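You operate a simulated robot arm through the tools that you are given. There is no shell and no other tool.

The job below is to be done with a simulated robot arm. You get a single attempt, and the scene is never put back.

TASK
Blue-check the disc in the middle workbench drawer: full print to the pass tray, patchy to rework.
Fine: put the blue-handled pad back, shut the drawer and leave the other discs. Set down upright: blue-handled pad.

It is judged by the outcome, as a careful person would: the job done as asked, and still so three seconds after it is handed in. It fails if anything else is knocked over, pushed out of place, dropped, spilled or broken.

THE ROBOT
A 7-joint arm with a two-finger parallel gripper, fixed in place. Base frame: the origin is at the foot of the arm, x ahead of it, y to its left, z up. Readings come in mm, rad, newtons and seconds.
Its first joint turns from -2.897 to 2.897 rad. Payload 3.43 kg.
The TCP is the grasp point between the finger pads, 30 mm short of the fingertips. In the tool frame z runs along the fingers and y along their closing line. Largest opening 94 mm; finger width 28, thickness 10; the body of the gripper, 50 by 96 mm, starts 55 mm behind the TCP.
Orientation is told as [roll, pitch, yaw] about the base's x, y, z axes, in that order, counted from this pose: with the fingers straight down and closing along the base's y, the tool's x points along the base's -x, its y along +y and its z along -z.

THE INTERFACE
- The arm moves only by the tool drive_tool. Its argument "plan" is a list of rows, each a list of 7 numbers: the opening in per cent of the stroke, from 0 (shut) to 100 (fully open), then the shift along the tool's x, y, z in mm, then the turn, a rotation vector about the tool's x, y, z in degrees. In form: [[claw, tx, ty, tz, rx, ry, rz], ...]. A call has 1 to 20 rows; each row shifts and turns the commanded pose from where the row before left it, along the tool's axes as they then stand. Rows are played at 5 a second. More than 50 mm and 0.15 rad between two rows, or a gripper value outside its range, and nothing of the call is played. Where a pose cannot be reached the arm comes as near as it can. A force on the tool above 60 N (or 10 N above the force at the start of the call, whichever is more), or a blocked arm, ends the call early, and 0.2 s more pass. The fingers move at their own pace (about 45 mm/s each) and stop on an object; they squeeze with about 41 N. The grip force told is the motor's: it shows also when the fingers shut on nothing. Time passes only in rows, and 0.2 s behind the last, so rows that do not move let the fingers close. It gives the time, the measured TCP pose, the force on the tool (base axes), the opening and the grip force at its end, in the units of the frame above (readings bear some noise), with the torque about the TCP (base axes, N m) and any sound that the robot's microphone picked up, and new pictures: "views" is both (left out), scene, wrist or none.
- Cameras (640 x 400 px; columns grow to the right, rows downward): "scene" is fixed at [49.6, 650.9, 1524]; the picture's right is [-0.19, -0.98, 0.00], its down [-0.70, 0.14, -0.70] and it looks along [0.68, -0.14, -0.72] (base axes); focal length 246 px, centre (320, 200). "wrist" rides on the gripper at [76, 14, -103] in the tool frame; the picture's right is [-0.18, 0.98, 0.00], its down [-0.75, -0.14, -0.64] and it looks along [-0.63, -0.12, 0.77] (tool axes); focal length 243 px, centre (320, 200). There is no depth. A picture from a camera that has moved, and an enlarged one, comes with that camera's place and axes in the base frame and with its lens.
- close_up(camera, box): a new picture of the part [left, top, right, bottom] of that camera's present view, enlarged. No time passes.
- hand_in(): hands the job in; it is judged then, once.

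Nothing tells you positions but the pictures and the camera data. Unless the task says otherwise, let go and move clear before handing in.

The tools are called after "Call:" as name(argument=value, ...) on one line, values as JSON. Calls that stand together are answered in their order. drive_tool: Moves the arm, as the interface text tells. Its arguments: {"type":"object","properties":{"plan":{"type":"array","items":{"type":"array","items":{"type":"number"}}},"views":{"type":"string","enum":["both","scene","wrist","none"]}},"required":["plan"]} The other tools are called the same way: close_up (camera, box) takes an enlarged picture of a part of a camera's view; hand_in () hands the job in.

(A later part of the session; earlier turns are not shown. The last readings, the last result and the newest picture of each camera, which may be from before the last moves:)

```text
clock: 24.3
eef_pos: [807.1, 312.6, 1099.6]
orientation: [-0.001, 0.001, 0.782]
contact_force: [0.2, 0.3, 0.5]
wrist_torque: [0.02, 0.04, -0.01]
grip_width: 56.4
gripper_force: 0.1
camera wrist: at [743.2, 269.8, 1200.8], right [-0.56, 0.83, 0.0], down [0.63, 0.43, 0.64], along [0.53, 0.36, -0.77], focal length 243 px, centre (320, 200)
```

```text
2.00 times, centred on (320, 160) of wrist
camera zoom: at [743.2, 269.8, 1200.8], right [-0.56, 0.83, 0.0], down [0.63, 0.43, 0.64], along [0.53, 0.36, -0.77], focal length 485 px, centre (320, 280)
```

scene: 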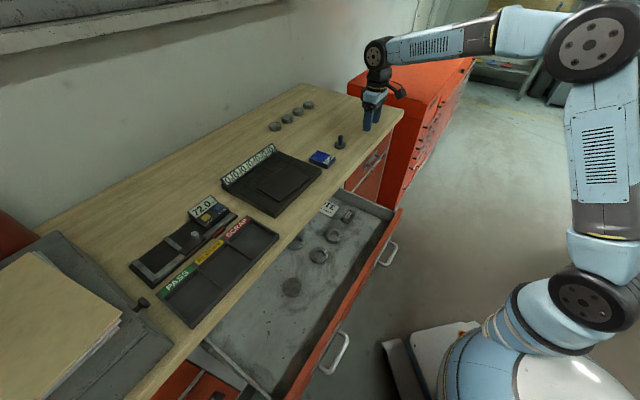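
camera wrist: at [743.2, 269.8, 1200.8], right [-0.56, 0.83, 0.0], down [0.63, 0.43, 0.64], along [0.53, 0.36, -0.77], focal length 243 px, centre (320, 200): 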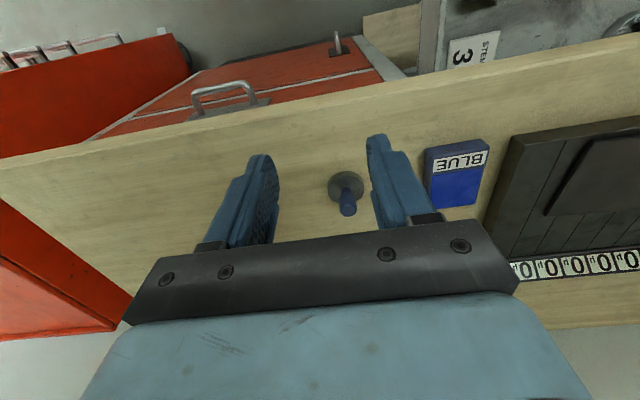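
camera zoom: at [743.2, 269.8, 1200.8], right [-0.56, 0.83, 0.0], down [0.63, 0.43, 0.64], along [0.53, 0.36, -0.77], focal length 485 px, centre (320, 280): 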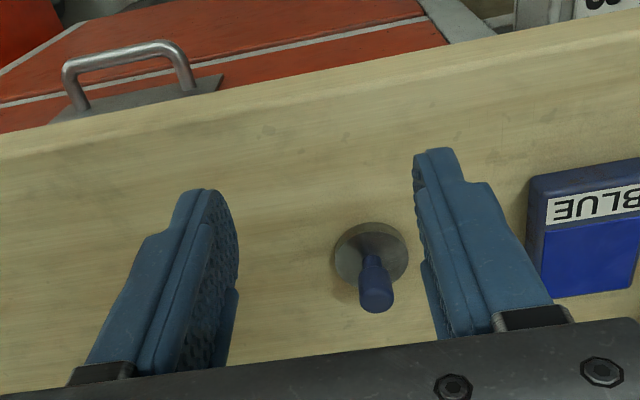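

The blue-handled pad stands near (876, 398), with its handle top at about z≈998. I'll move directly above it and check alignment before going down.

Call:
drive_tool(plan=[[60, -36.4, 3.8, 6, 0, 0, 0], [60, -36.4, 3.8, 7, 0, 0, 0], [60, -36.4, 3.8, 7, 0, 0, 0], [60, 0, 0, 0, 0, 0, 0], [60, 0, 0, 0, 0, 0, 0]], views="both")

Call:
close_up(camera="wrist", box=[240, 60, 400, 160])

Call:
close_up(camera="scene", box=[290, 85, 386, 145])

```text
clock: 25.5
eef_pos: [877.3, 398.2, 1078.9]
orientation: [-0.003, 0.002, 0.781]
contact_force: [-1.0, -0.5, 0.3]
wrist_torque: [0.01, 0.03, 0.0]
grip_width: 56.3
gripper_force: 0.2
camera wrist: at [813.1, 353.6, 1181.1], right [-0.56, 0.83, 0.0], down [0.63, 0.43, 0.64], along [0.53, 0.36, -0.77], focal length 243 px, centre (320, 200)
```

scene: 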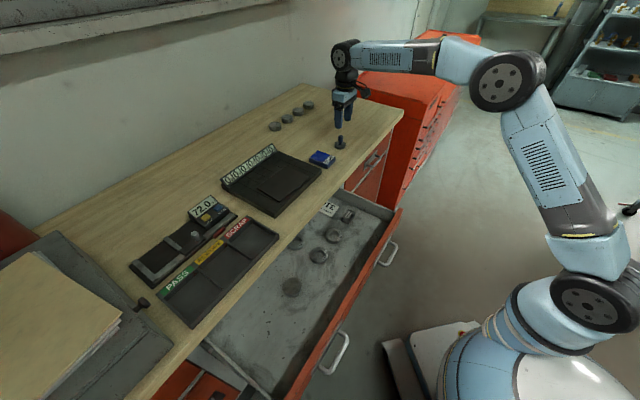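
wrist: 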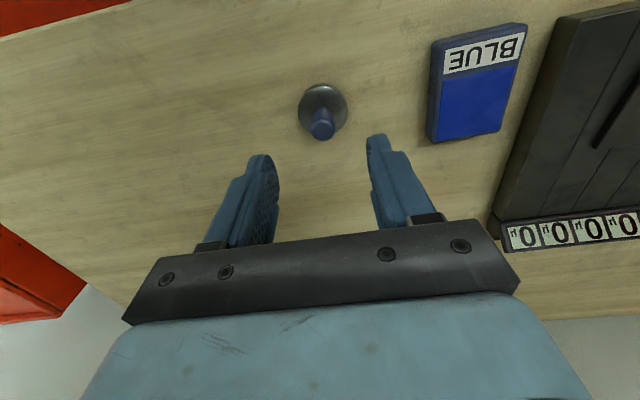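

```text
4.00 times, centred on (320, 110) of wrist
camera zoom: at [813.1, 353.6, 1181.1], right [-0.56, 0.83, 0.0], down [0.63, 0.43, 0.64], along [0.53, 0.36, -0.77], focal length 970 px, centre (320, 560)
```

zoom: 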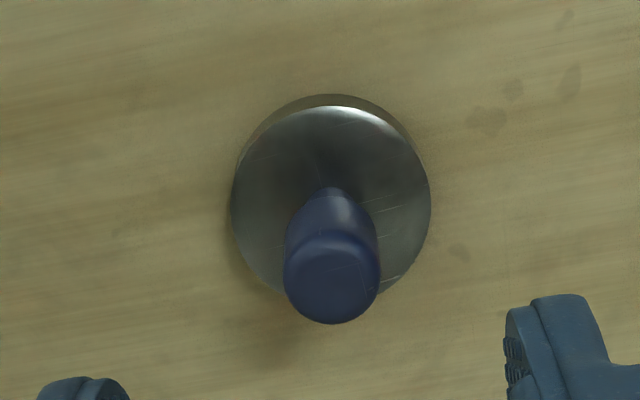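

```text
6.67 times, centred on (338, 115) of scene
camera zoom: at [49.6, 650.9, 1524.0], right [-0.19, -0.98, 0.0], down [-0.7, 0.14, -0.7], along [0.68, -0.14, -0.72], focal length 1640 px, centre (200, 767)
```

zoom: 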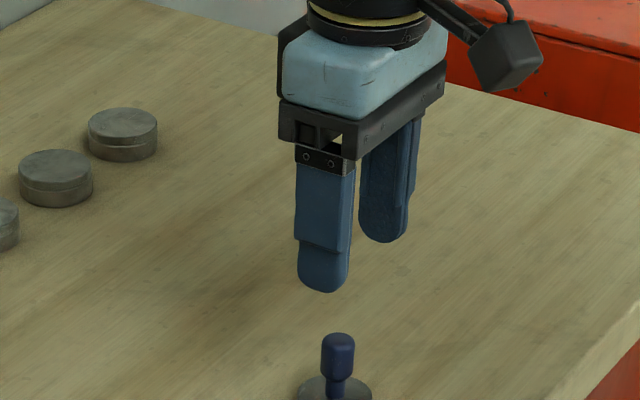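

Call:
drive_tool(plan=[[60, -4.7, 2.4, 20, 0, 0, 0], [60, 0, 0, 25, 0, 0, 0], [60, 0, 0, 20, 0, 0, 0], [60, 0, 0, 0, 0, 0, 0], [60, 0, 0, 0, 0, 0, 0]], views="both")

Call:
close_up(camera="wrist", box=[240, 100, 400, 200])

Call:
close_up(camera="scene", box=[290, 100, 386, 160])

```text
clock: 26.7
eef_pos: [877.2, 401.1, 1012.7]
orientation: [0.0, 0.002, 0.779]
contact_force: [0.9, 0.2, 0.4]
wrist_torque: [-0.02, 0.03, 0.01]
grip_width: 56.5
gripper_force: 0.0
camera wrist: at [813.1, 357.2, 1114.8], right [-0.56, 0.83, 0.0], down [0.63, 0.43, 0.64], along [0.53, 0.36, -0.77], focal length 243 px, centre (320, 200)
```

scene: 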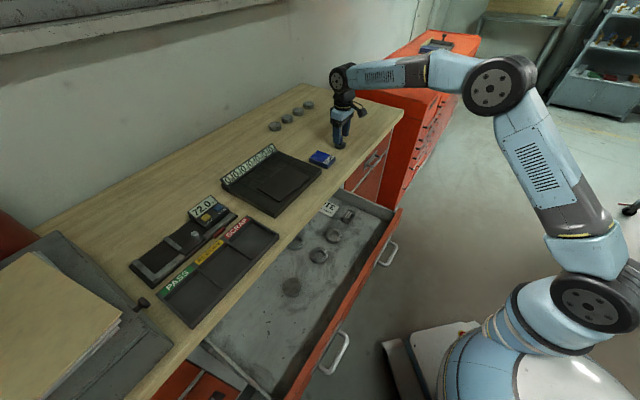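
wrist: 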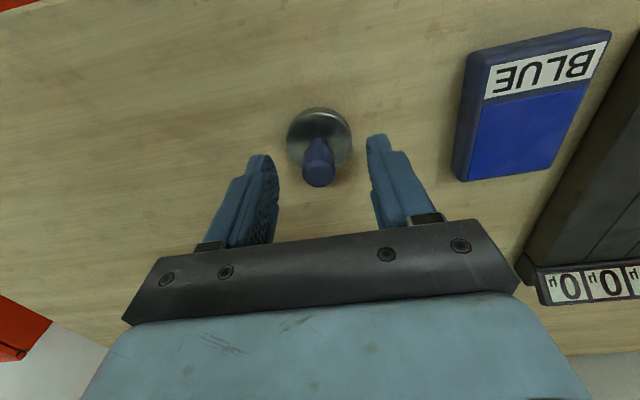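

```text
4.00 times, centred on (320, 150) of wrist
camera zoom: at [813.1, 357.2, 1114.8], right [-0.56, 0.83, 0.0], down [0.63, 0.43, 0.64], along [0.53, 0.36, -0.77], focal length 970 px, centre (320, 400)
```

zoom: 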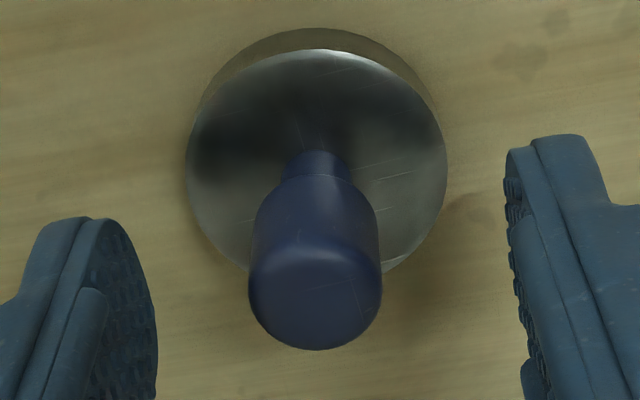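

```text
6.67 times, centred on (338, 130) of scene
camera zoom: at [49.6, 650.9, 1524.0], right [-0.19, -0.98, 0.0], down [-0.7, 0.14, -0.7], along [0.68, -0.14, -0.72], focal length 1640 px, centre (200, 667)
```

zoom: 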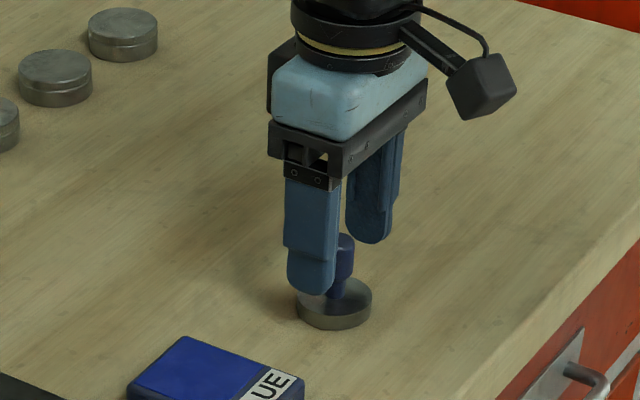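

Call:
drive_tool(plan=[[60, 0, 0, 10, 0, 0, 0], [60, 0, 0, 9, 0, 0, 0], [60, 0, 0, 0, 0, 0, 0], [5, 0, 0, 0, 0, 0, 0], [5, 0, 0, 0, 0, 0, 0], [5, 0, 0, 0, 0, 0, 0], [5, 0, 0, 0, 0, 0, 0]], views="both")

Call:
close_up(camera="wrist", box=[240, 100, 400, 200])

Call:
close_up(camera="scene", box=[290, 100, 386, 160])

```text
clock: 28.3
eef_pos: [877.9, 401.4, 994.3]
orientation: [-0.002, 0.004, 0.78]
contact_force: [-0.9, 0.1, 0.4]
wrist_torque: [0.06, 0.05, 0.0]
grip_width: 19.3
gripper_force: 40.5
camera wrist: at [813.7, 357.0, 1097.0], right [-0.56, 0.83, 0.0], down [0.63, 0.43, 0.64], along [0.53, 0.36, -0.77], focal length 243 px, centre (320, 200)
```

scene: 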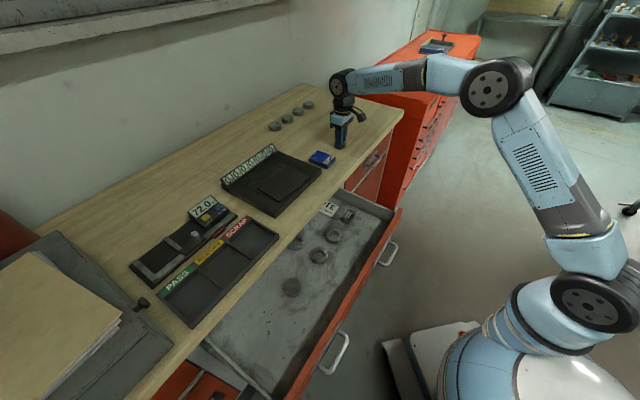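
wrist: 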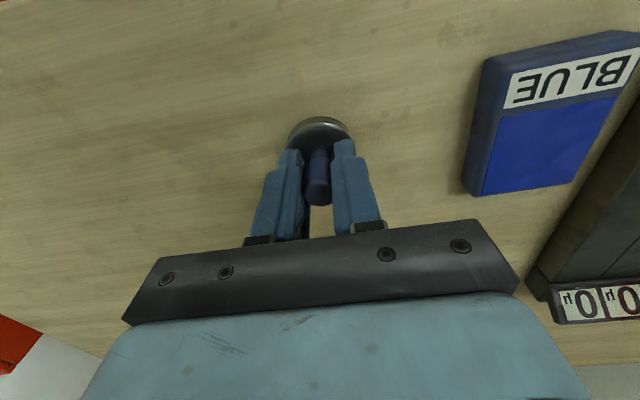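

```text
4.00 times, centred on (320, 150) of wrist
camera zoom: at [813.7, 357.0, 1097.0], right [-0.56, 0.83, 0.0], down [0.63, 0.43, 0.64], along [0.53, 0.36, -0.77], focal length 970 px, centre (320, 400)
```

zoom: 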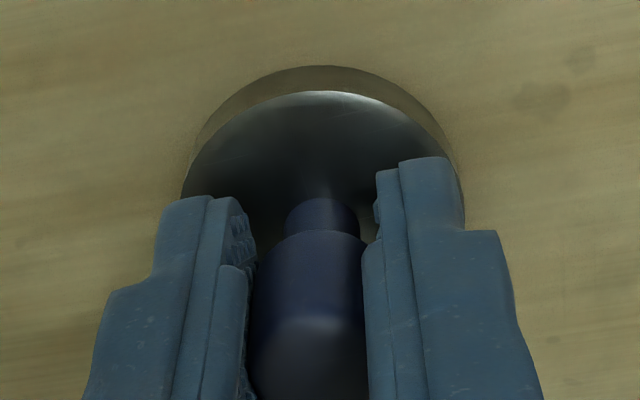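

```text
6.67 times, centred on (338, 130) of scene
camera zoom: at [49.6, 650.9, 1524.0], right [-0.19, -0.98, 0.0], down [-0.7, 0.14, -0.7], along [0.68, -0.14, -0.72], focal length 1640 px, centre (200, 667)
```

zoom: 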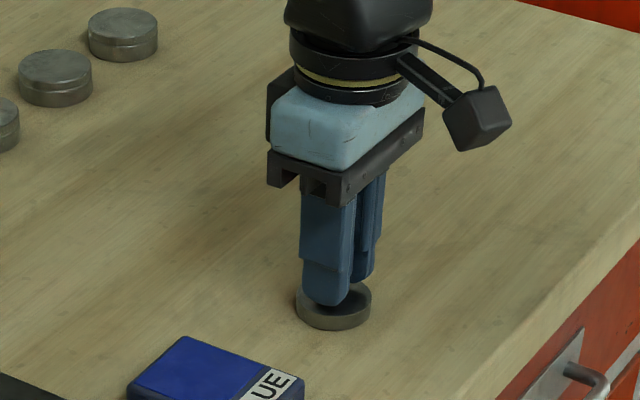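

The pad is gripped at 19.3 mm on its handle, and its home pose is TCP (877.9, 401.4, 994.3). I'll lift it and move toward the BLUE ink box, stopping short for a clear look.

Call:
drive_tool(plan=[[5, 0, 0, -35, 0, 0, 0], [5, 0, 0, -30, 0, 0, 0], [5, 11.2, 33, 0, 0, 0, 0], [5, 11.2, 33, 0, 0, 0, 0], [5, 11.2, 33, 0, 0, 0, 0], [5, 11.2, 33, 0, 0, 0, 0], [5, 0, 0, 0, 0, 0, 0], [5, 0, 0, 0, 0, 0, 0]], views="both")

Call:
close_up(camera="wrist", box=[200, 0, 440, 150])

Call:
close_up(camera="scene", box=[270, 110, 366, 170])

```text
clock: 30.1
eef_pos: [751.5, 463.8, 1058.3]
orientation: [-0.002, 0.003, 0.781]
contact_force: [0.1, -0.8, 0.5]
wrist_torque: [0.0, -0.03, 0.0]
grip_width: 4.8
gripper_force: 0.0
camera wrist: at [687.9, 420.1, 1160.4], right [-0.56, 0.83, 0.0], down [0.63, 0.43, 0.64], along [0.53, 0.36, -0.77], focal length 243 px, centre (320, 200)
```

scene: 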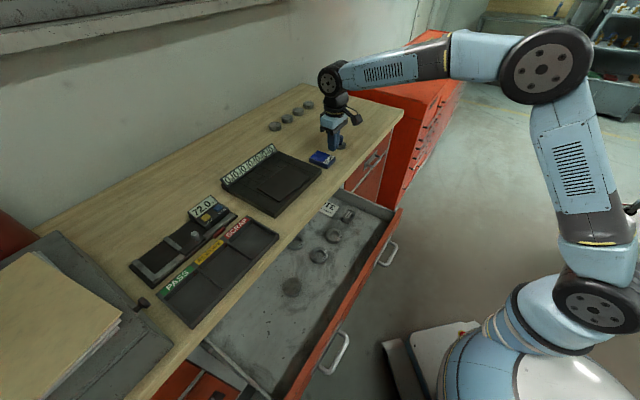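
wrist: 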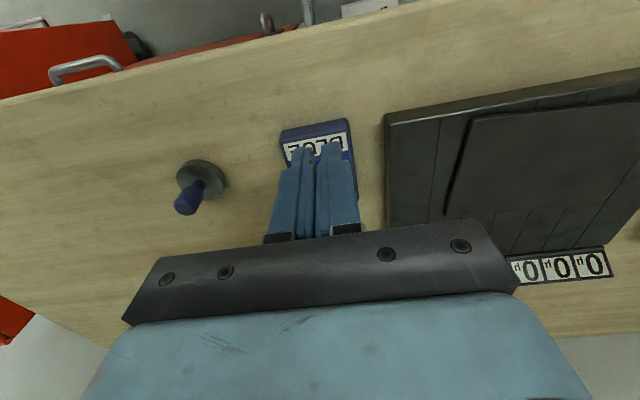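

```text
2.67 times, centred on (320, 75) of wrist
camera zoom: at [687.9, 420.1, 1160.4], right [-0.56, 0.83, 0.0], down [0.63, 0.43, 0.64], along [0.53, 0.36, -0.77], focal length 647 px, centre (320, 533)
```

zoom: 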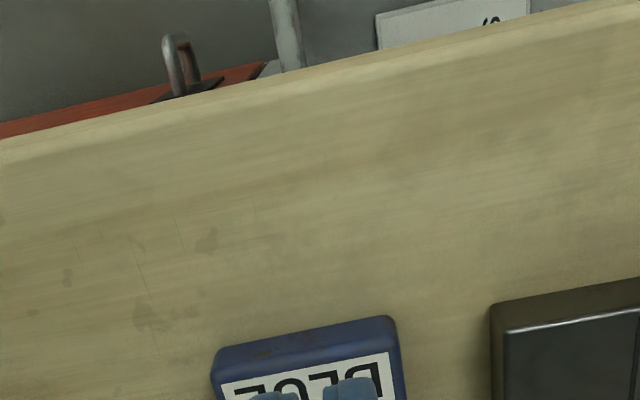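

```text
6.67 times, centred on (318, 140) of scene
camera zoom: at [49.6, 650.9, 1524.0], right [-0.19, -0.98, 0.0], down [-0.7, 0.14, -0.7], along [0.68, -0.14, -0.72], focal length 1640 px, centre (333, 600)
```

zoom: 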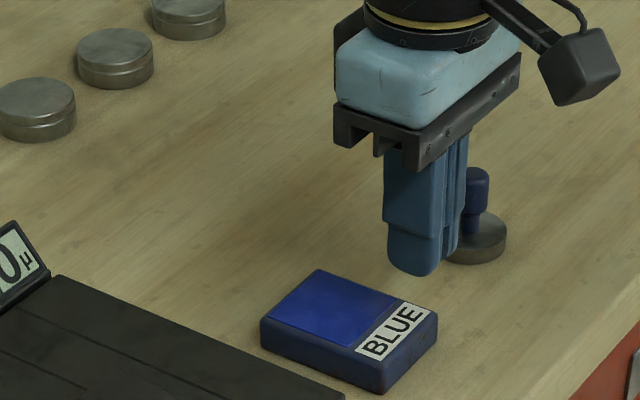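

The pad slipped out of the fingers during the fast lift, and it still stands upright at its spot. I'll go back with the fingers open, look closely, then grip deeper and lift slowly.

Call:
drive_tool(plan=[[60, 0, 0, -10, 0, 0, 0], [60, -11.2, -33, 0, 0, 0, 0], [60, -11.2, -33, 0, 0, 0, 0], [60, -11.2, -33, 0, 0, 0, 0], [60, -11.2, -33, 0, 0, 0, 0], [60, 0, 0, 0, 0, 0, 0], [60, 0, 0, 0, 0, 0, 0]], views="wrist")

Call:
close_up(camera="wrist", box=[240, 80, 400, 180])

Call:
close_up(camera="scene", box=[290, 95, 386, 155])

```text
clock: 31.7
eef_pos: [878.4, 402.8, 1070.8]
orientation: [-0.003, 0.002, 0.781]
contact_force: [0.7, 0.8, 0.3]
wrist_torque: [-0.01, 0.01, -0.01]
grip_width: 56.5
gripper_force: 0.1
camera wrist: at [813.9, 358.6, 1172.2], right [-0.56, 0.83, 0.0], down [0.63, 0.43, 0.64], along [0.53, 0.36, -0.77], focal length 243 px, centre (320, 200)
```

wrist: 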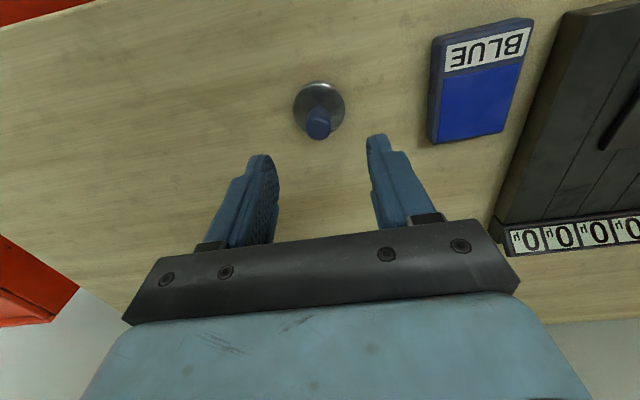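

```text
4.00 times, centred on (320, 130) of wrist
camera zoom: at [813.9, 358.6, 1172.2], right [-0.56, 0.83, 0.0], down [0.63, 0.43, 0.64], along [0.53, 0.36, -0.77], focal length 970 px, centre (320, 480)
```

zoom: 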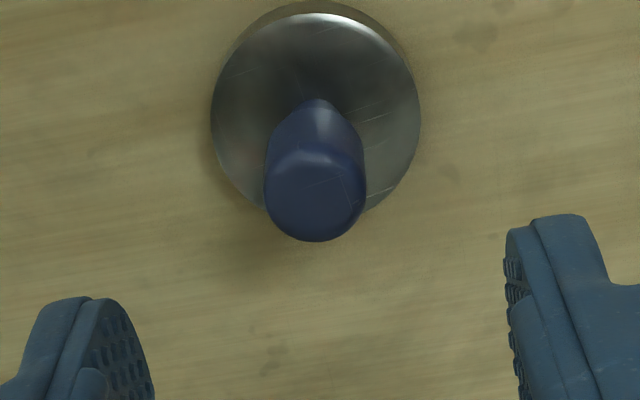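

```text
6.67 times, centred on (338, 125) of scene
camera zoom: at [49.6, 650.9, 1524.0], right [-0.19, -0.98, 0.0], down [-0.7, 0.14, -0.7], along [0.68, -0.14, -0.72], focal length 1640 px, centre (200, 700)
```

zoom: 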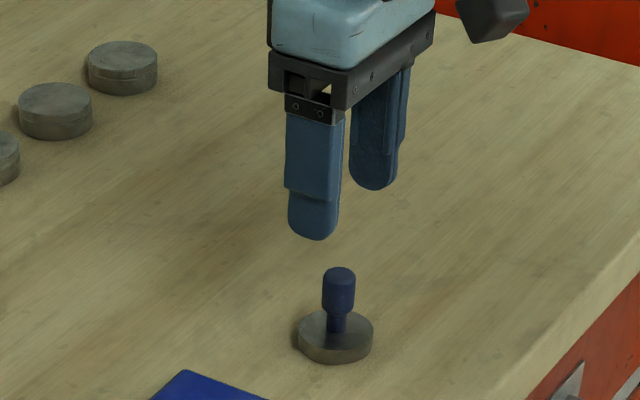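

Call:
drive_tool(plan=[[60, 0, 0, 30, 0, 0, 0], [60, 0, 0, 30, 0, 0, 0], [60, 0, 0, 14, 0, 0, 0], [60, 0, 0, 8, 0, 0, 0], [60, 0, 0, 0, 0, 0, 0], [60, 0, 0, 0, 0, 0, 0]], views="wrist")

Call:
close_up(camera="scene", box=[300, 110, 380, 160])

Call:
close_up(camera="wrist", box=[240, 100, 400, 200])

```text
clock: 33.1
eef_pos: [876.4, 403.3, 989.5]
orientation: [-0.002, 0.003, 0.781]
contact_force: [0.2, 0.1, -1.1]
wrist_torque: [0.04, -0.01, 0.0]
grip_width: 56.5
gripper_force: 0.1
camera wrist: at [813.0, 359.3, 1089.7], right [-0.56, 0.83, 0.0], down [0.63, 0.43, 0.64], along [0.53, 0.36, -0.77], focal length 243 px, centre (320, 200)
```

wrist: 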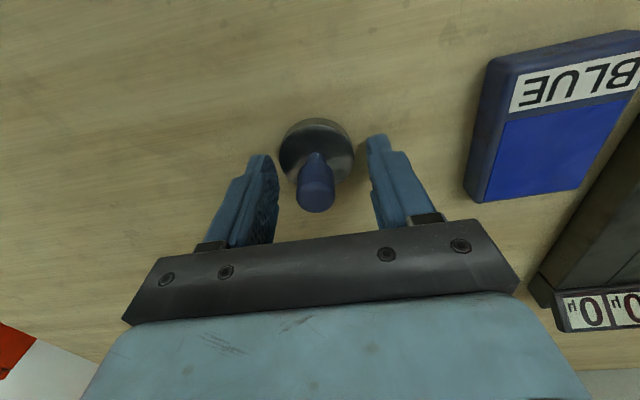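

```text
8.00 times, centred on (340, 135) of scene
camera zoom: at [49.6, 650.9, 1524.0], right [-0.19, -0.98, 0.0], down [-0.7, 0.14, -0.7], along [0.68, -0.14, -0.72], focal length 1968 px, centre (160, 720)
```

zoom: 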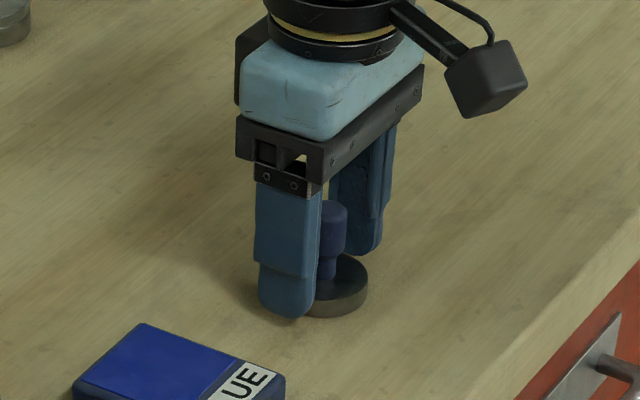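

```text
4.00 times, centred on (320, 150) of wrist
camera zoom: at [813.0, 359.3, 1089.7], right [-0.56, 0.83, 0.0], down [0.63, 0.43, 0.64], along [0.53, 0.36, -0.77], focal length 970 px, centre (320, 400)
```

zoom: 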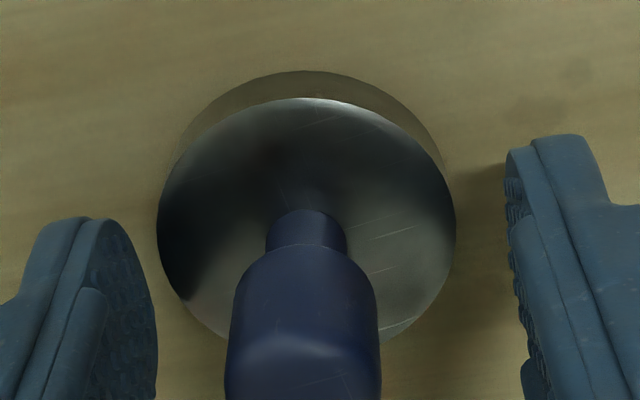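

Call:
drive_tool(plan=[[60, 0, -1, 2, 0, 0, 0], [0, 0, 0, 0, 0, 0, 0], [0, 0, 0, 0, 0, 0, 0], [0, 0, 0, 0, 0, 0, 0], [0, 0, 0, 0, 0, 0, 0], [0, 0, 0, 0, 0, 0, 0], [0, 0, 0, 0, 0, 0, 0]], views="wrist")

Call:
close_up(camera="wrist", box=[240, 100, 400, 200])

Call:
close_up(camera="scene", box=[300, 110, 380, 160])

```text
clock: 34.7
eef_pos: [877.9, 401.1, 987.4]
orientation: [-0.001, 0.002, 0.78]
contact_force: [0.4, -0.3, 1.0]
wrist_torque: [-0.04, -0.01, 0.03]
grip_width: 44.8
gripper_force: 41.1
camera wrist: at [813.9, 358.0, 1087.8], right [-0.56, 0.83, 0.0], down [0.63, 0.43, 0.64], along [0.53, 0.36, -0.77], focal length 243 px, centre (320, 200)
```

wrist: 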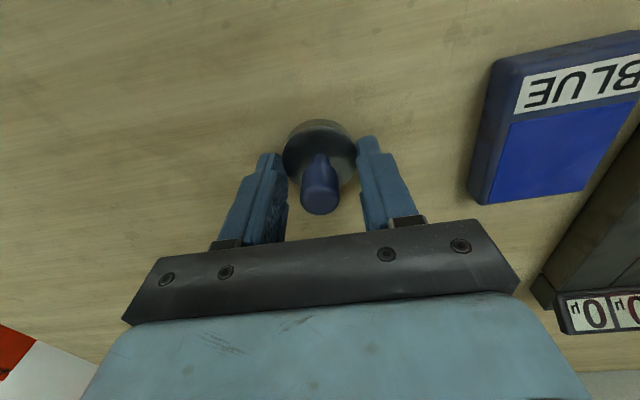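

```text
4.00 times, centred on (320, 150) of wrist
camera zoom: at [813.9, 358.0, 1087.8], right [-0.56, 0.83, 0.0], down [0.63, 0.43, 0.64], along [0.53, 0.36, -0.77], focal length 970 px, centre (320, 400)
```

zoom: 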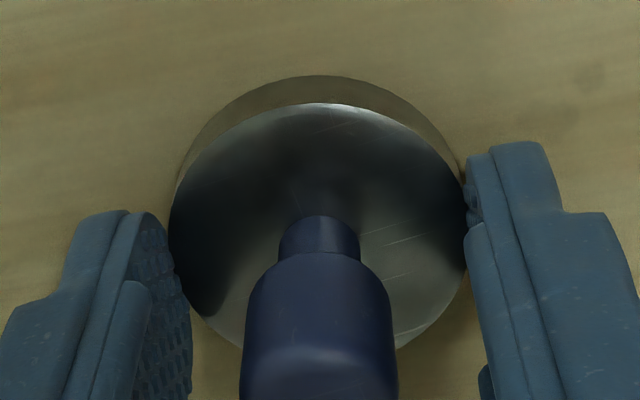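

```text
8.00 times, centred on (340, 135) of scene
camera zoom: at [49.6, 650.9, 1524.0], right [-0.19, -0.98, 0.0], down [-0.7, 0.14, -0.7], along [0.68, -0.14, -0.72], focal length 1968 px, centre (160, 720)
```

zoom: 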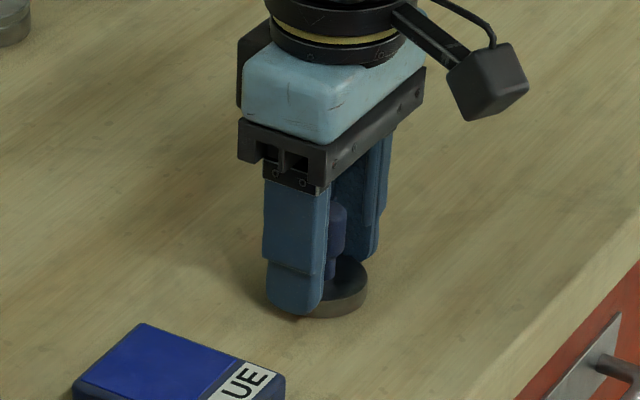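

The fingertips reached below the base top and closed on the base rim at 44.8 mm instead of the handle. I'll open, rise to handle height, grip again, and try a very slow lift.

Call:
drive_tool(plan=[[60, 0, 0, 0, 0, 0, 0], [60, 0, 0, 0, 0, 0, 0], [60, 0, 0, -6, 0, 0, 0], [60, 0, 0, 0, 0, 0, 0], [0, 0, 0, 0, 0, 0, 0], [0, 0, 0, 0, 0, 0, 0], [0, 0, 0, 0, 0, 0, 0], [0, 0, 0, 0, 0, 0, 0]], views="wrist")

Call:
close_up(camera="wrist", box=[260, 100, 380, 240])

```text
clock: 36.5
eef_pos: [877.5, 401.2, 993.7]
orientation: [-0.002, 0.002, 0.78]
contact_force: [-0.3, 0.0, 0.3]
wrist_torque: [-0.01, 0.06, -0.03]
grip_width: 18.9
gripper_force: 40.8
camera wrist: at [813.8, 357.6, 1093.7], right [-0.56, 0.83, 0.0], down [0.63, 0.43, 0.64], along [0.53, 0.36, -0.77], focal length 243 px, centre (320, 200)
```

wrist: 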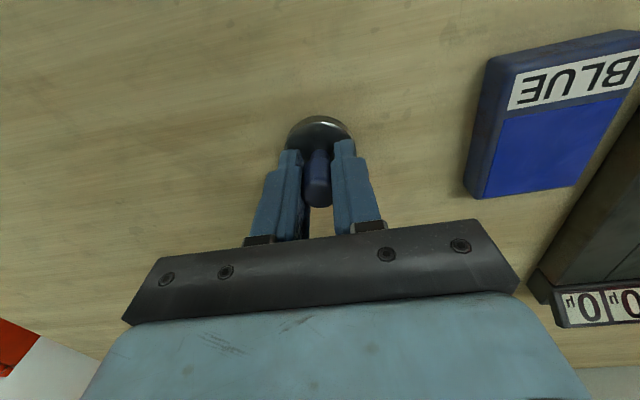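

```text
2.86 times, centred on (320, 170) of wrist
camera zoom: at [813.8, 357.6, 1093.7], right [-0.56, 0.83, 0.0], down [0.63, 0.43, 0.64], along [0.53, 0.36, -0.77], focal length 693 px, centre (320, 286)
```

zoom: 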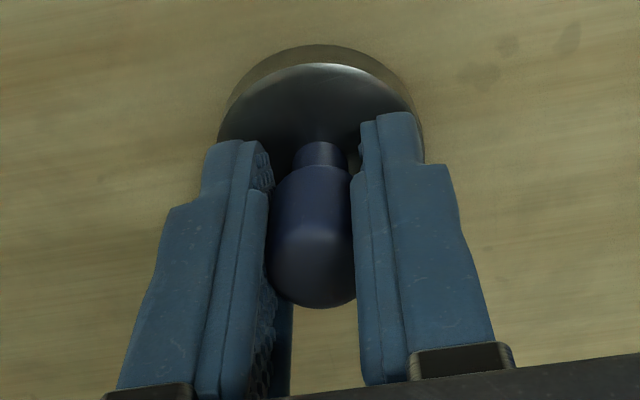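

Call:
drive_tool(plan=[[0, 0, 0, -2, 0, 0, 0], [0, 0, 0, -2, 0, 0, 0], [0, 0, 0, -3, 0, 0, 0], [0, 0, 0, -3, 0, 0, 0]], views="wrist")

Call:
close_up(camera="wrist", box=[260, 100, 380, 240])

Call:
close_up(camera="scene", box=[300, 110, 380, 160])

```text
clock: 37.5
eef_pos: [877.6, 401.5, 1003.6]
orientation: [-0.001, 0.002, 0.782]
contact_force: [-0.2, 0.7, -1.7]
wrist_torque: [-0.01, -0.04, 0.0]
grip_width: 19.4
gripper_force: 40.7
camera wrist: at [814.7, 357.1, 1104.1], right [-0.56, 0.83, 0.0], down [0.63, 0.43, 0.64], along [0.53, 0.36, -0.77], focal length 243 px, centre (320, 200)
```

wrist: 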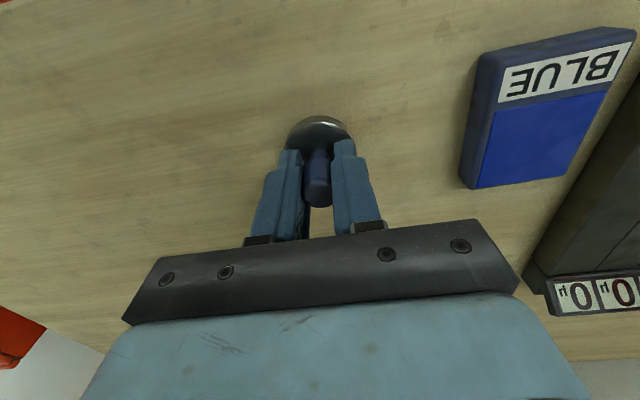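

```text
2.86 times, centred on (320, 170) of wrist
camera zoom: at [814.7, 357.1, 1104.1], right [-0.56, 0.83, 0.0], down [0.63, 0.43, 0.64], along [0.53, 0.36, -0.77], focal length 693 px, centre (320, 286)
```

zoom: 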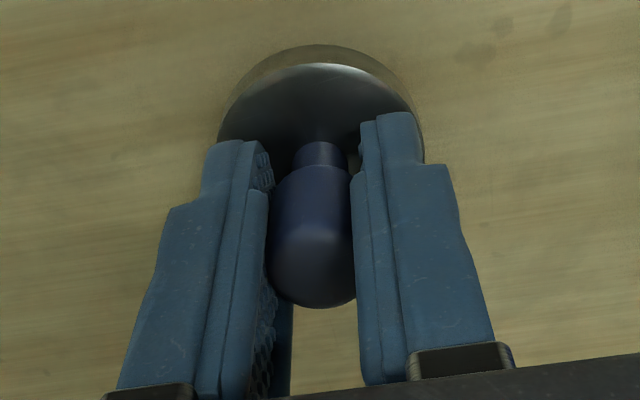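

```text
8.00 times, centred on (340, 135) of scene
camera zoom: at [49.6, 650.9, 1524.0], right [-0.19, -0.98, 0.0], down [-0.7, 0.14, -0.7], along [0.68, -0.14, -0.72], focal length 1968 px, centre (160, 720)
```

zoom: 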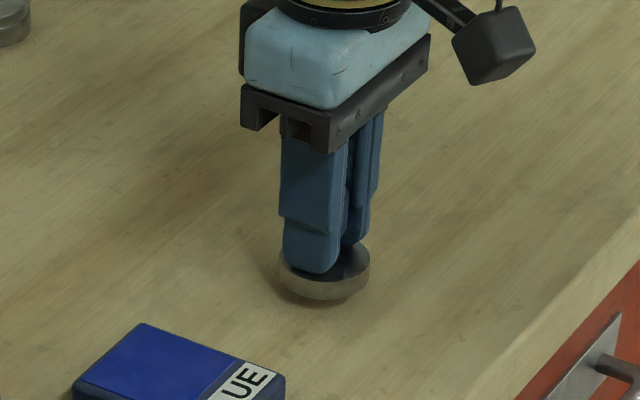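

With the slow lift the pad comes up cleanly and weighs about 2 N. I'll keep movements gentle from here.

Call:
drive_tool(plan=[[0, 0, 0, -4, 0, 0, 0], [0, 0, 0, -6, 0, 0, 0], [0, 0, 0, -8, 0, 0, 0], [0, 0, 0, -9, 0, 0, 0], [0, 0, 0, -9, 0, 0, 0], [0, 0, 0, -7, 0, 0, 0], [0, 0, 0, -4, 0, 0, 0], [0, 0, 0, 0, 0, 0, 0]], views="wrist")

Call:
close_up(camera="wrist", box=[260, 60, 640, 240])

```text
clock: 39.3
eef_pos: [878.0, 400.9, 1050.4]
orientation: [-0.002, 0.002, 0.779]
contact_force: [-0.1, 0.3, -1.5]
wrist_torque: [-0.03, 0.02, 0.02]
grip_width: 19.3
gripper_force: 41.2
camera wrist: at [814.4, 357.4, 1150.9], right [-0.56, 0.83, 0.0], down [0.63, 0.43, 0.64], along [0.53, 0.36, -0.77], focal length 243 px, centre (320, 200)
```

wrist: 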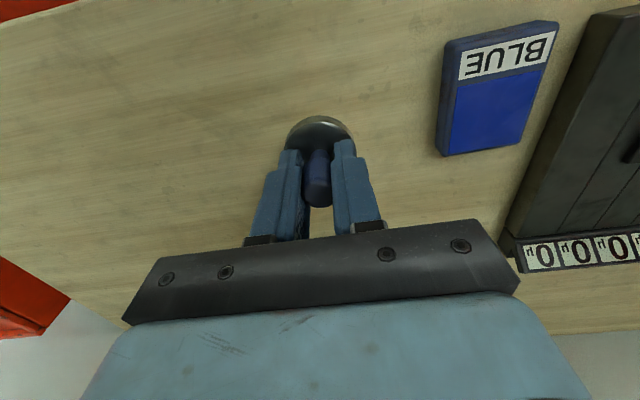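

```text
1.68 times, centred on (450, 150) of wrist
camera zoom: at [814.4, 357.4, 1150.9], right [-0.56, 0.83, 0.0], down [0.63, 0.43, 0.64], along [0.53, 0.36, -0.77], focal length 409 px, centre (101, 284)
```

zoom: 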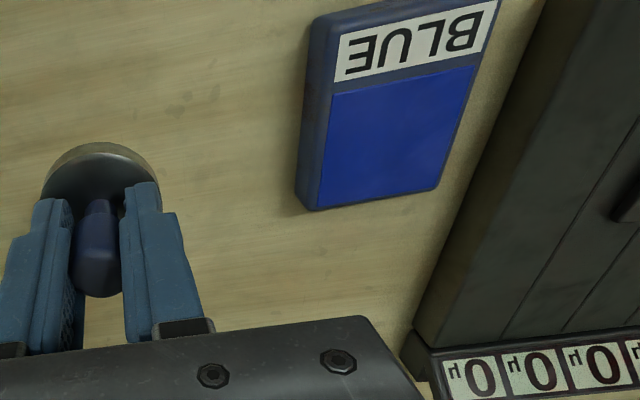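

Call:
drive_tool(plan=[[0, -0.6, 5, 0, 0, 0, 0], [0, -1.3, 10, 0, 0, 0, 0], [0, -1.9, 15, 0, 0, 0, 0], [0, -2.3, 18, 0, 0, 0, 0], [0, -2.6, 20, 0, 0, 0, 0], [0, -2.6, 20, 0, 0, 0, 0], [0, -2.2, 17, 0, 0, 0, 0], [0, -1.5, 12, 0, 0, 0, 0], [0, -0.9, 7, 0, 0, 0, 0], [0, -0.5, 3.6, 0, 0, 0, 0], [0, 0, 0, 0, 0, 0, 0], [0, 0, 0, 0, 0, 0, 0]], views="both")

Call:
close_up(camera="wrist", box=[220, 40, 420, 165])

Call:
close_up(camera="scene", box=[280, 120, 360, 170])

```text
clock: 41.9
eef_pos: [798.8, 503.9, 1049.1]
orientation: [-0.001, 0.0, 0.784]
contact_force: [-0.1, -0.2, -2.2]
wrist_torque: [-0.02, -0.01, -0.02]
grip_width: 19.3
gripper_force: 41.4
camera wrist: at [736.5, 459.6, 1150.0], right [-0.56, 0.83, 0.0], down [0.63, 0.43, 0.64], along [0.53, 0.36, -0.77], focal length 243 px, centre (320, 200)
```

scene: 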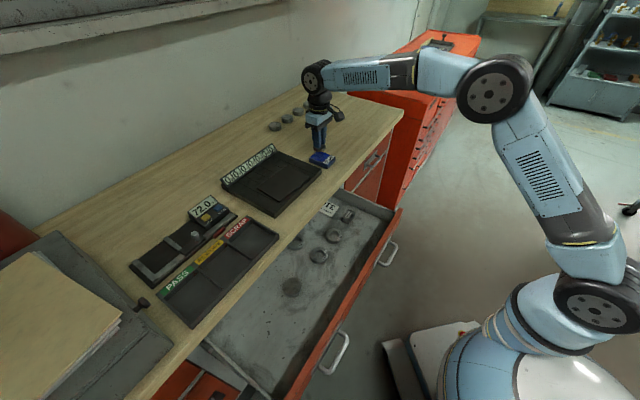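
wrist: 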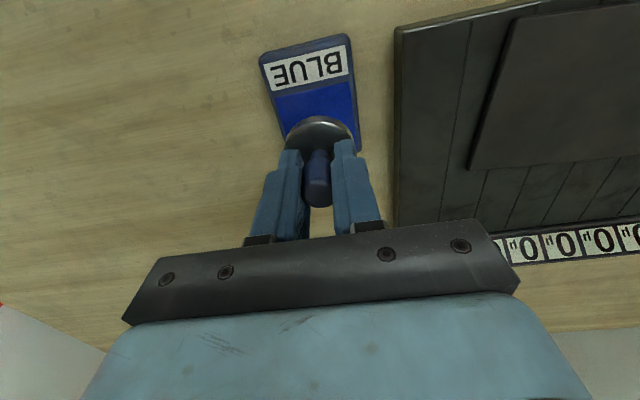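

```text
3.20 times, centred on (320, 102) of wrist
camera zoom: at [736.5, 459.6, 1150.0], right [-0.56, 0.83, 0.0], down [0.63, 0.43, 0.64], along [0.53, 0.36, -0.77], focal length 776 px, centre (320, 512)
```

zoom: 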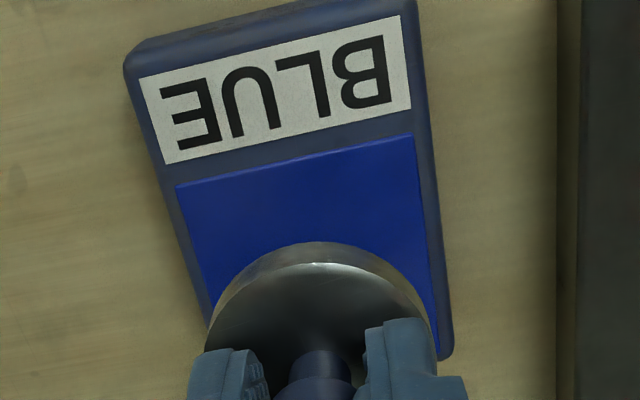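

```text
8.00 times, centred on (320, 145) of scene
camera zoom: at [49.6, 650.9, 1524.0], right [-0.19, -0.98, 0.0], down [-0.7, 0.14, -0.7], along [0.68, -0.14, -0.72], focal length 1968 px, centre (320, 640)
```

zoom: 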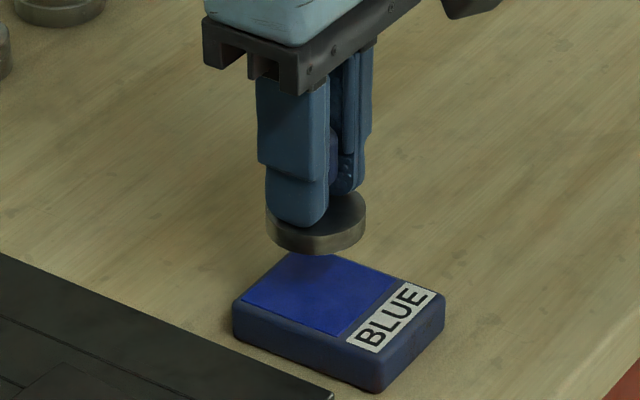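

The pad is centred over the ink area to within a couple of mm. I'll lower it gently onto the ink.

Call:
drive_tool(plan=[[0, 2, -0.5, 5, 0, 0, 0], [0, 0, 0, 7, 0, 0, 0], [0, 0, 0, 7, 0, 0, 0], [0, 0, 0, 5, 0, 0, 0], [0, 0, 0, 3, 0, 0, 0], [0, 0, 0, 0, 0, 0, 0]], views="both")

Call:
close_up(camera="wrist", box=[220, 40, 420, 165])

Call:
close_up(camera="scene", box=[280, 130, 360, 180])

```text
clock: 43.3
eef_pos: [798.5, 501.8, 1020.6]
orientation: [-0.001, 0.003, 0.78]
contact_force: [0.5, -0.5, -0.6]
wrist_torque: [0.02, 0.0, 0.01]
grip_width: 19.0
gripper_force: 40.6
camera wrist: at [735.0, 457.5, 1122.8], right [-0.56, 0.83, 0.0], down [0.63, 0.43, 0.64], along [0.53, 0.36, -0.77], focal length 243 px, centre (320, 200)
```

scene: 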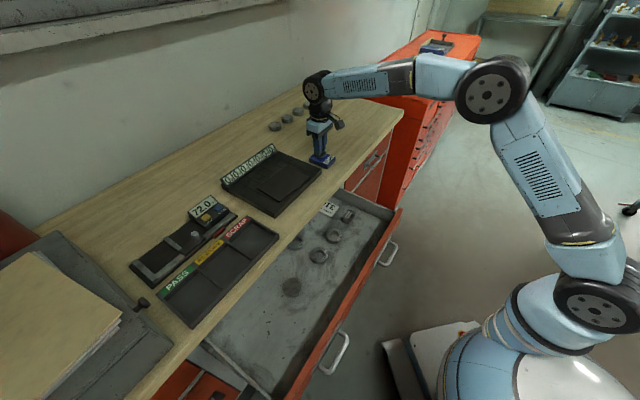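
wrist: 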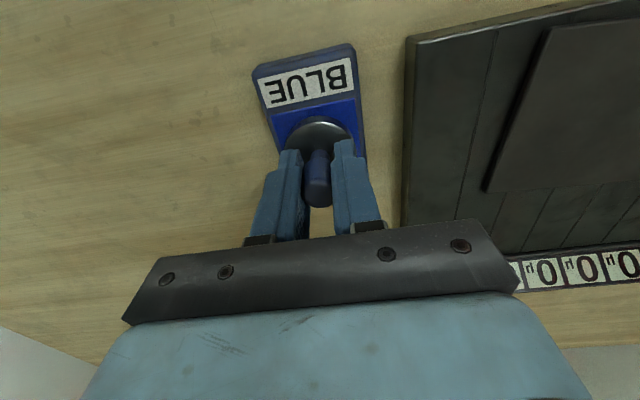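

```text
3.20 times, centred on (320, 102) of wrist
camera zoom: at [735.0, 457.5, 1122.8], right [-0.56, 0.83, 0.0], down [0.63, 0.43, 0.64], along [0.53, 0.36, -0.77], focal length 776 px, centre (320, 512)
```

zoom: 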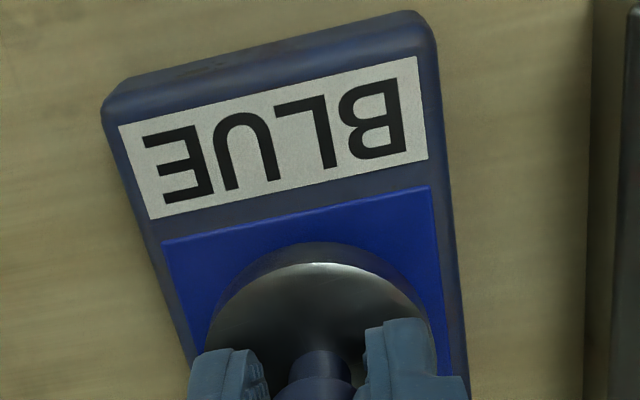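

```text
8.00 times, centred on (320, 155) of scene
camera zoom: at [49.6, 650.9, 1524.0], right [-0.19, -0.98, 0.0], down [-0.7, 0.14, -0.7], along [0.68, -0.14, -0.72], focal length 1968 px, centre (320, 560)
```

zoom: 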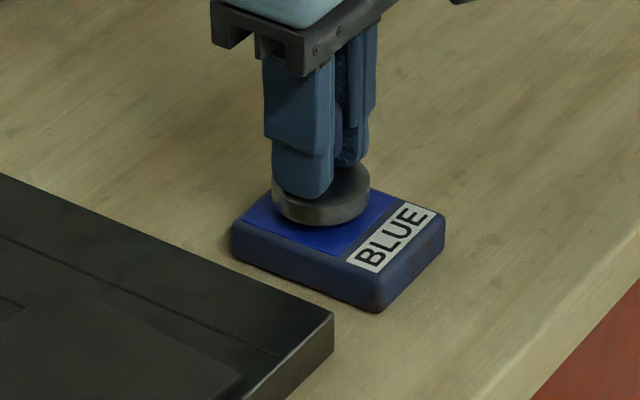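

Call:
drive_tool(plan=[[0, 0, 0, 3, 0, 0, 0], [0, 0, 0, 2, 0, 0, 0], [0, 0, 0, 0, 0, 0, 0]], views="none")

```text
clock: 44.1
eef_pos: [799.9, 501.3, 1017.5]
orientation: [-0.001, 0.001, 0.781]
contact_force: [0.4, -0.1, -1.8]
wrist_torque: [0.02, -0.01, -0.01]
grip_width: 19.5
gripper_force: 41.2
```

Call:
drive_tool(plan=[[0, 0, 0, 2, 0, 0, 0], [0, 0, 0, 2, 0, 0, 0], [0, 0, 0, 0, 0, 0, 0]], views="none")

```text
clock: 44.9
eef_pos: [798.6, 501.4, 1014.1]
orientation: [-0.004, -0.001, 0.782]
contact_force: [2.0, 3.8, 9.4]
wrist_torque: [0.03, 0.04, -0.02]
grip_width: 19.2
gripper_force: 41.4
```

The pad is in contact with the ink at about 10 N. I'll press slightly more, hold, then lift slowly.

Call:
drive_tool(plan=[[0, 0, 0, 1.5, 0, 0, 0], [0, 0, 0, 0, 0, 0, 0], [0, 0, 0, 0, 0, 0, 0], [0, 0, 0, 0, 0, 0, 0]], views="both")

Call:
close_up(camera="scene", box=[280, 130, 360, 180])

```text
clock: 45.9
eef_pos: [798.5, 501.8, 1014.2]
orientation: [-0.002, -0.001, 0.78]
contact_force: [8.7, 2.4, 32.9]
wrist_torque: [0.02, -0.02, -0.06]
grip_width: 19.3
gripper_force: 41.3
camera wrist: at [734.5, 457.3, 1115.1], right [-0.56, 0.83, 0.0], down [0.63, 0.43, 0.64], along [0.53, 0.36, -0.76], focal length 243 px, centre (320, 200)
```

scene: 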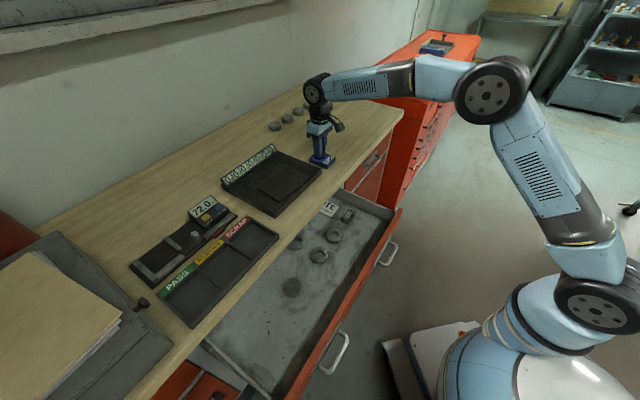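
wrist: 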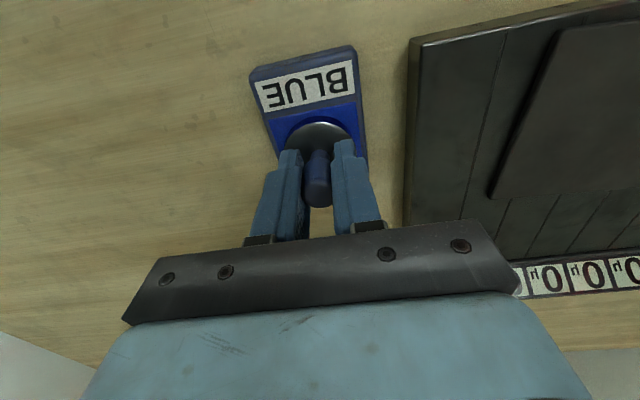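

```text
8.00 times, centred on (320, 155) of scene
camera zoom: at [49.6, 650.9, 1524.0], right [-0.19, -0.98, 0.0], down [-0.7, 0.14, -0.7], along [0.68, -0.14, -0.72], focal length 1968 px, centre (320, 560)
```

zoom: 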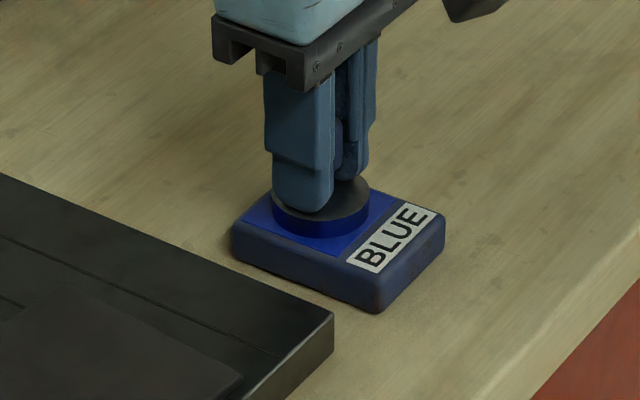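

The pad's rim now shows blue, so it is inked. I'll lift it slowly and carry it toward the disc in the drawer, which lies near n≈744, l≈202.

Call:
drive_tool(plan=[[0, 0, 0, -2, 0, 0, 0], [0, 0, 0, -3, 0, 0, 0], [0, 0, 0, -5, 0, 0, 0], [0, 0, 0, -7, 0, 0, 0], [0, 0, 0, -9, 0, 0, 0], [0, 0, 0, -9, 0, 0, 0], [0, 0, 0, -8, 0, 0, 0], [0, 0, 0, -5, 0, 0, 0], [0, 0, 0, -2, 0, 0, 0], [0, 0, 0, 0, 0, 0, 0]], views="both")

Call:
close_up(camera="scene", box=[280, 110, 376, 170])

```text
clock: 48.1
eef_pos: [798.7, 502.0, 1062.2]
orientation: [-0.001, 0.002, 0.783]
contact_force: [-0.2, -0.3, -1.1]
wrist_torque: [0.0, 0.01, 0.0]
grip_width: 19.0
gripper_force: 41.3
camera wrist: at [735.6, 458.0, 1163.4], right [-0.56, 0.83, 0.0], down [0.63, 0.43, 0.64], along [0.53, 0.36, -0.77], focal length 243 px, centre (320, 200)
```

scene: 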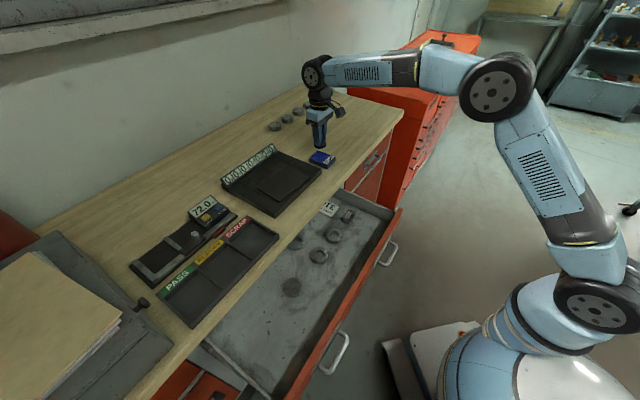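
wrist: 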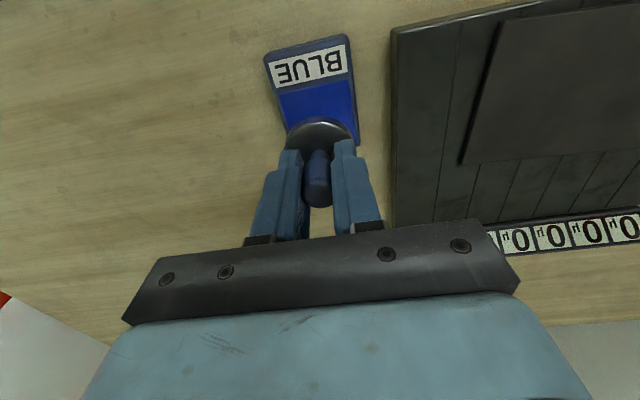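

```text
6.67 times, centred on (328, 140) of scene
camera zoom: at [49.6, 650.9, 1524.0], right [-0.19, -0.98, 0.0], down [-0.7, 0.14, -0.7], along [0.68, -0.14, -0.72], focal length 1640 px, centre (267, 600)
```

zoom: 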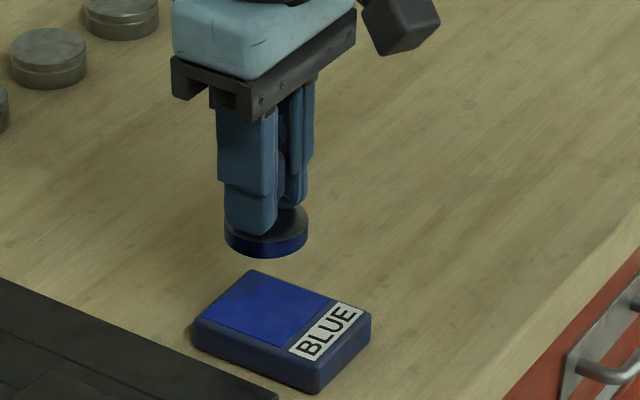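

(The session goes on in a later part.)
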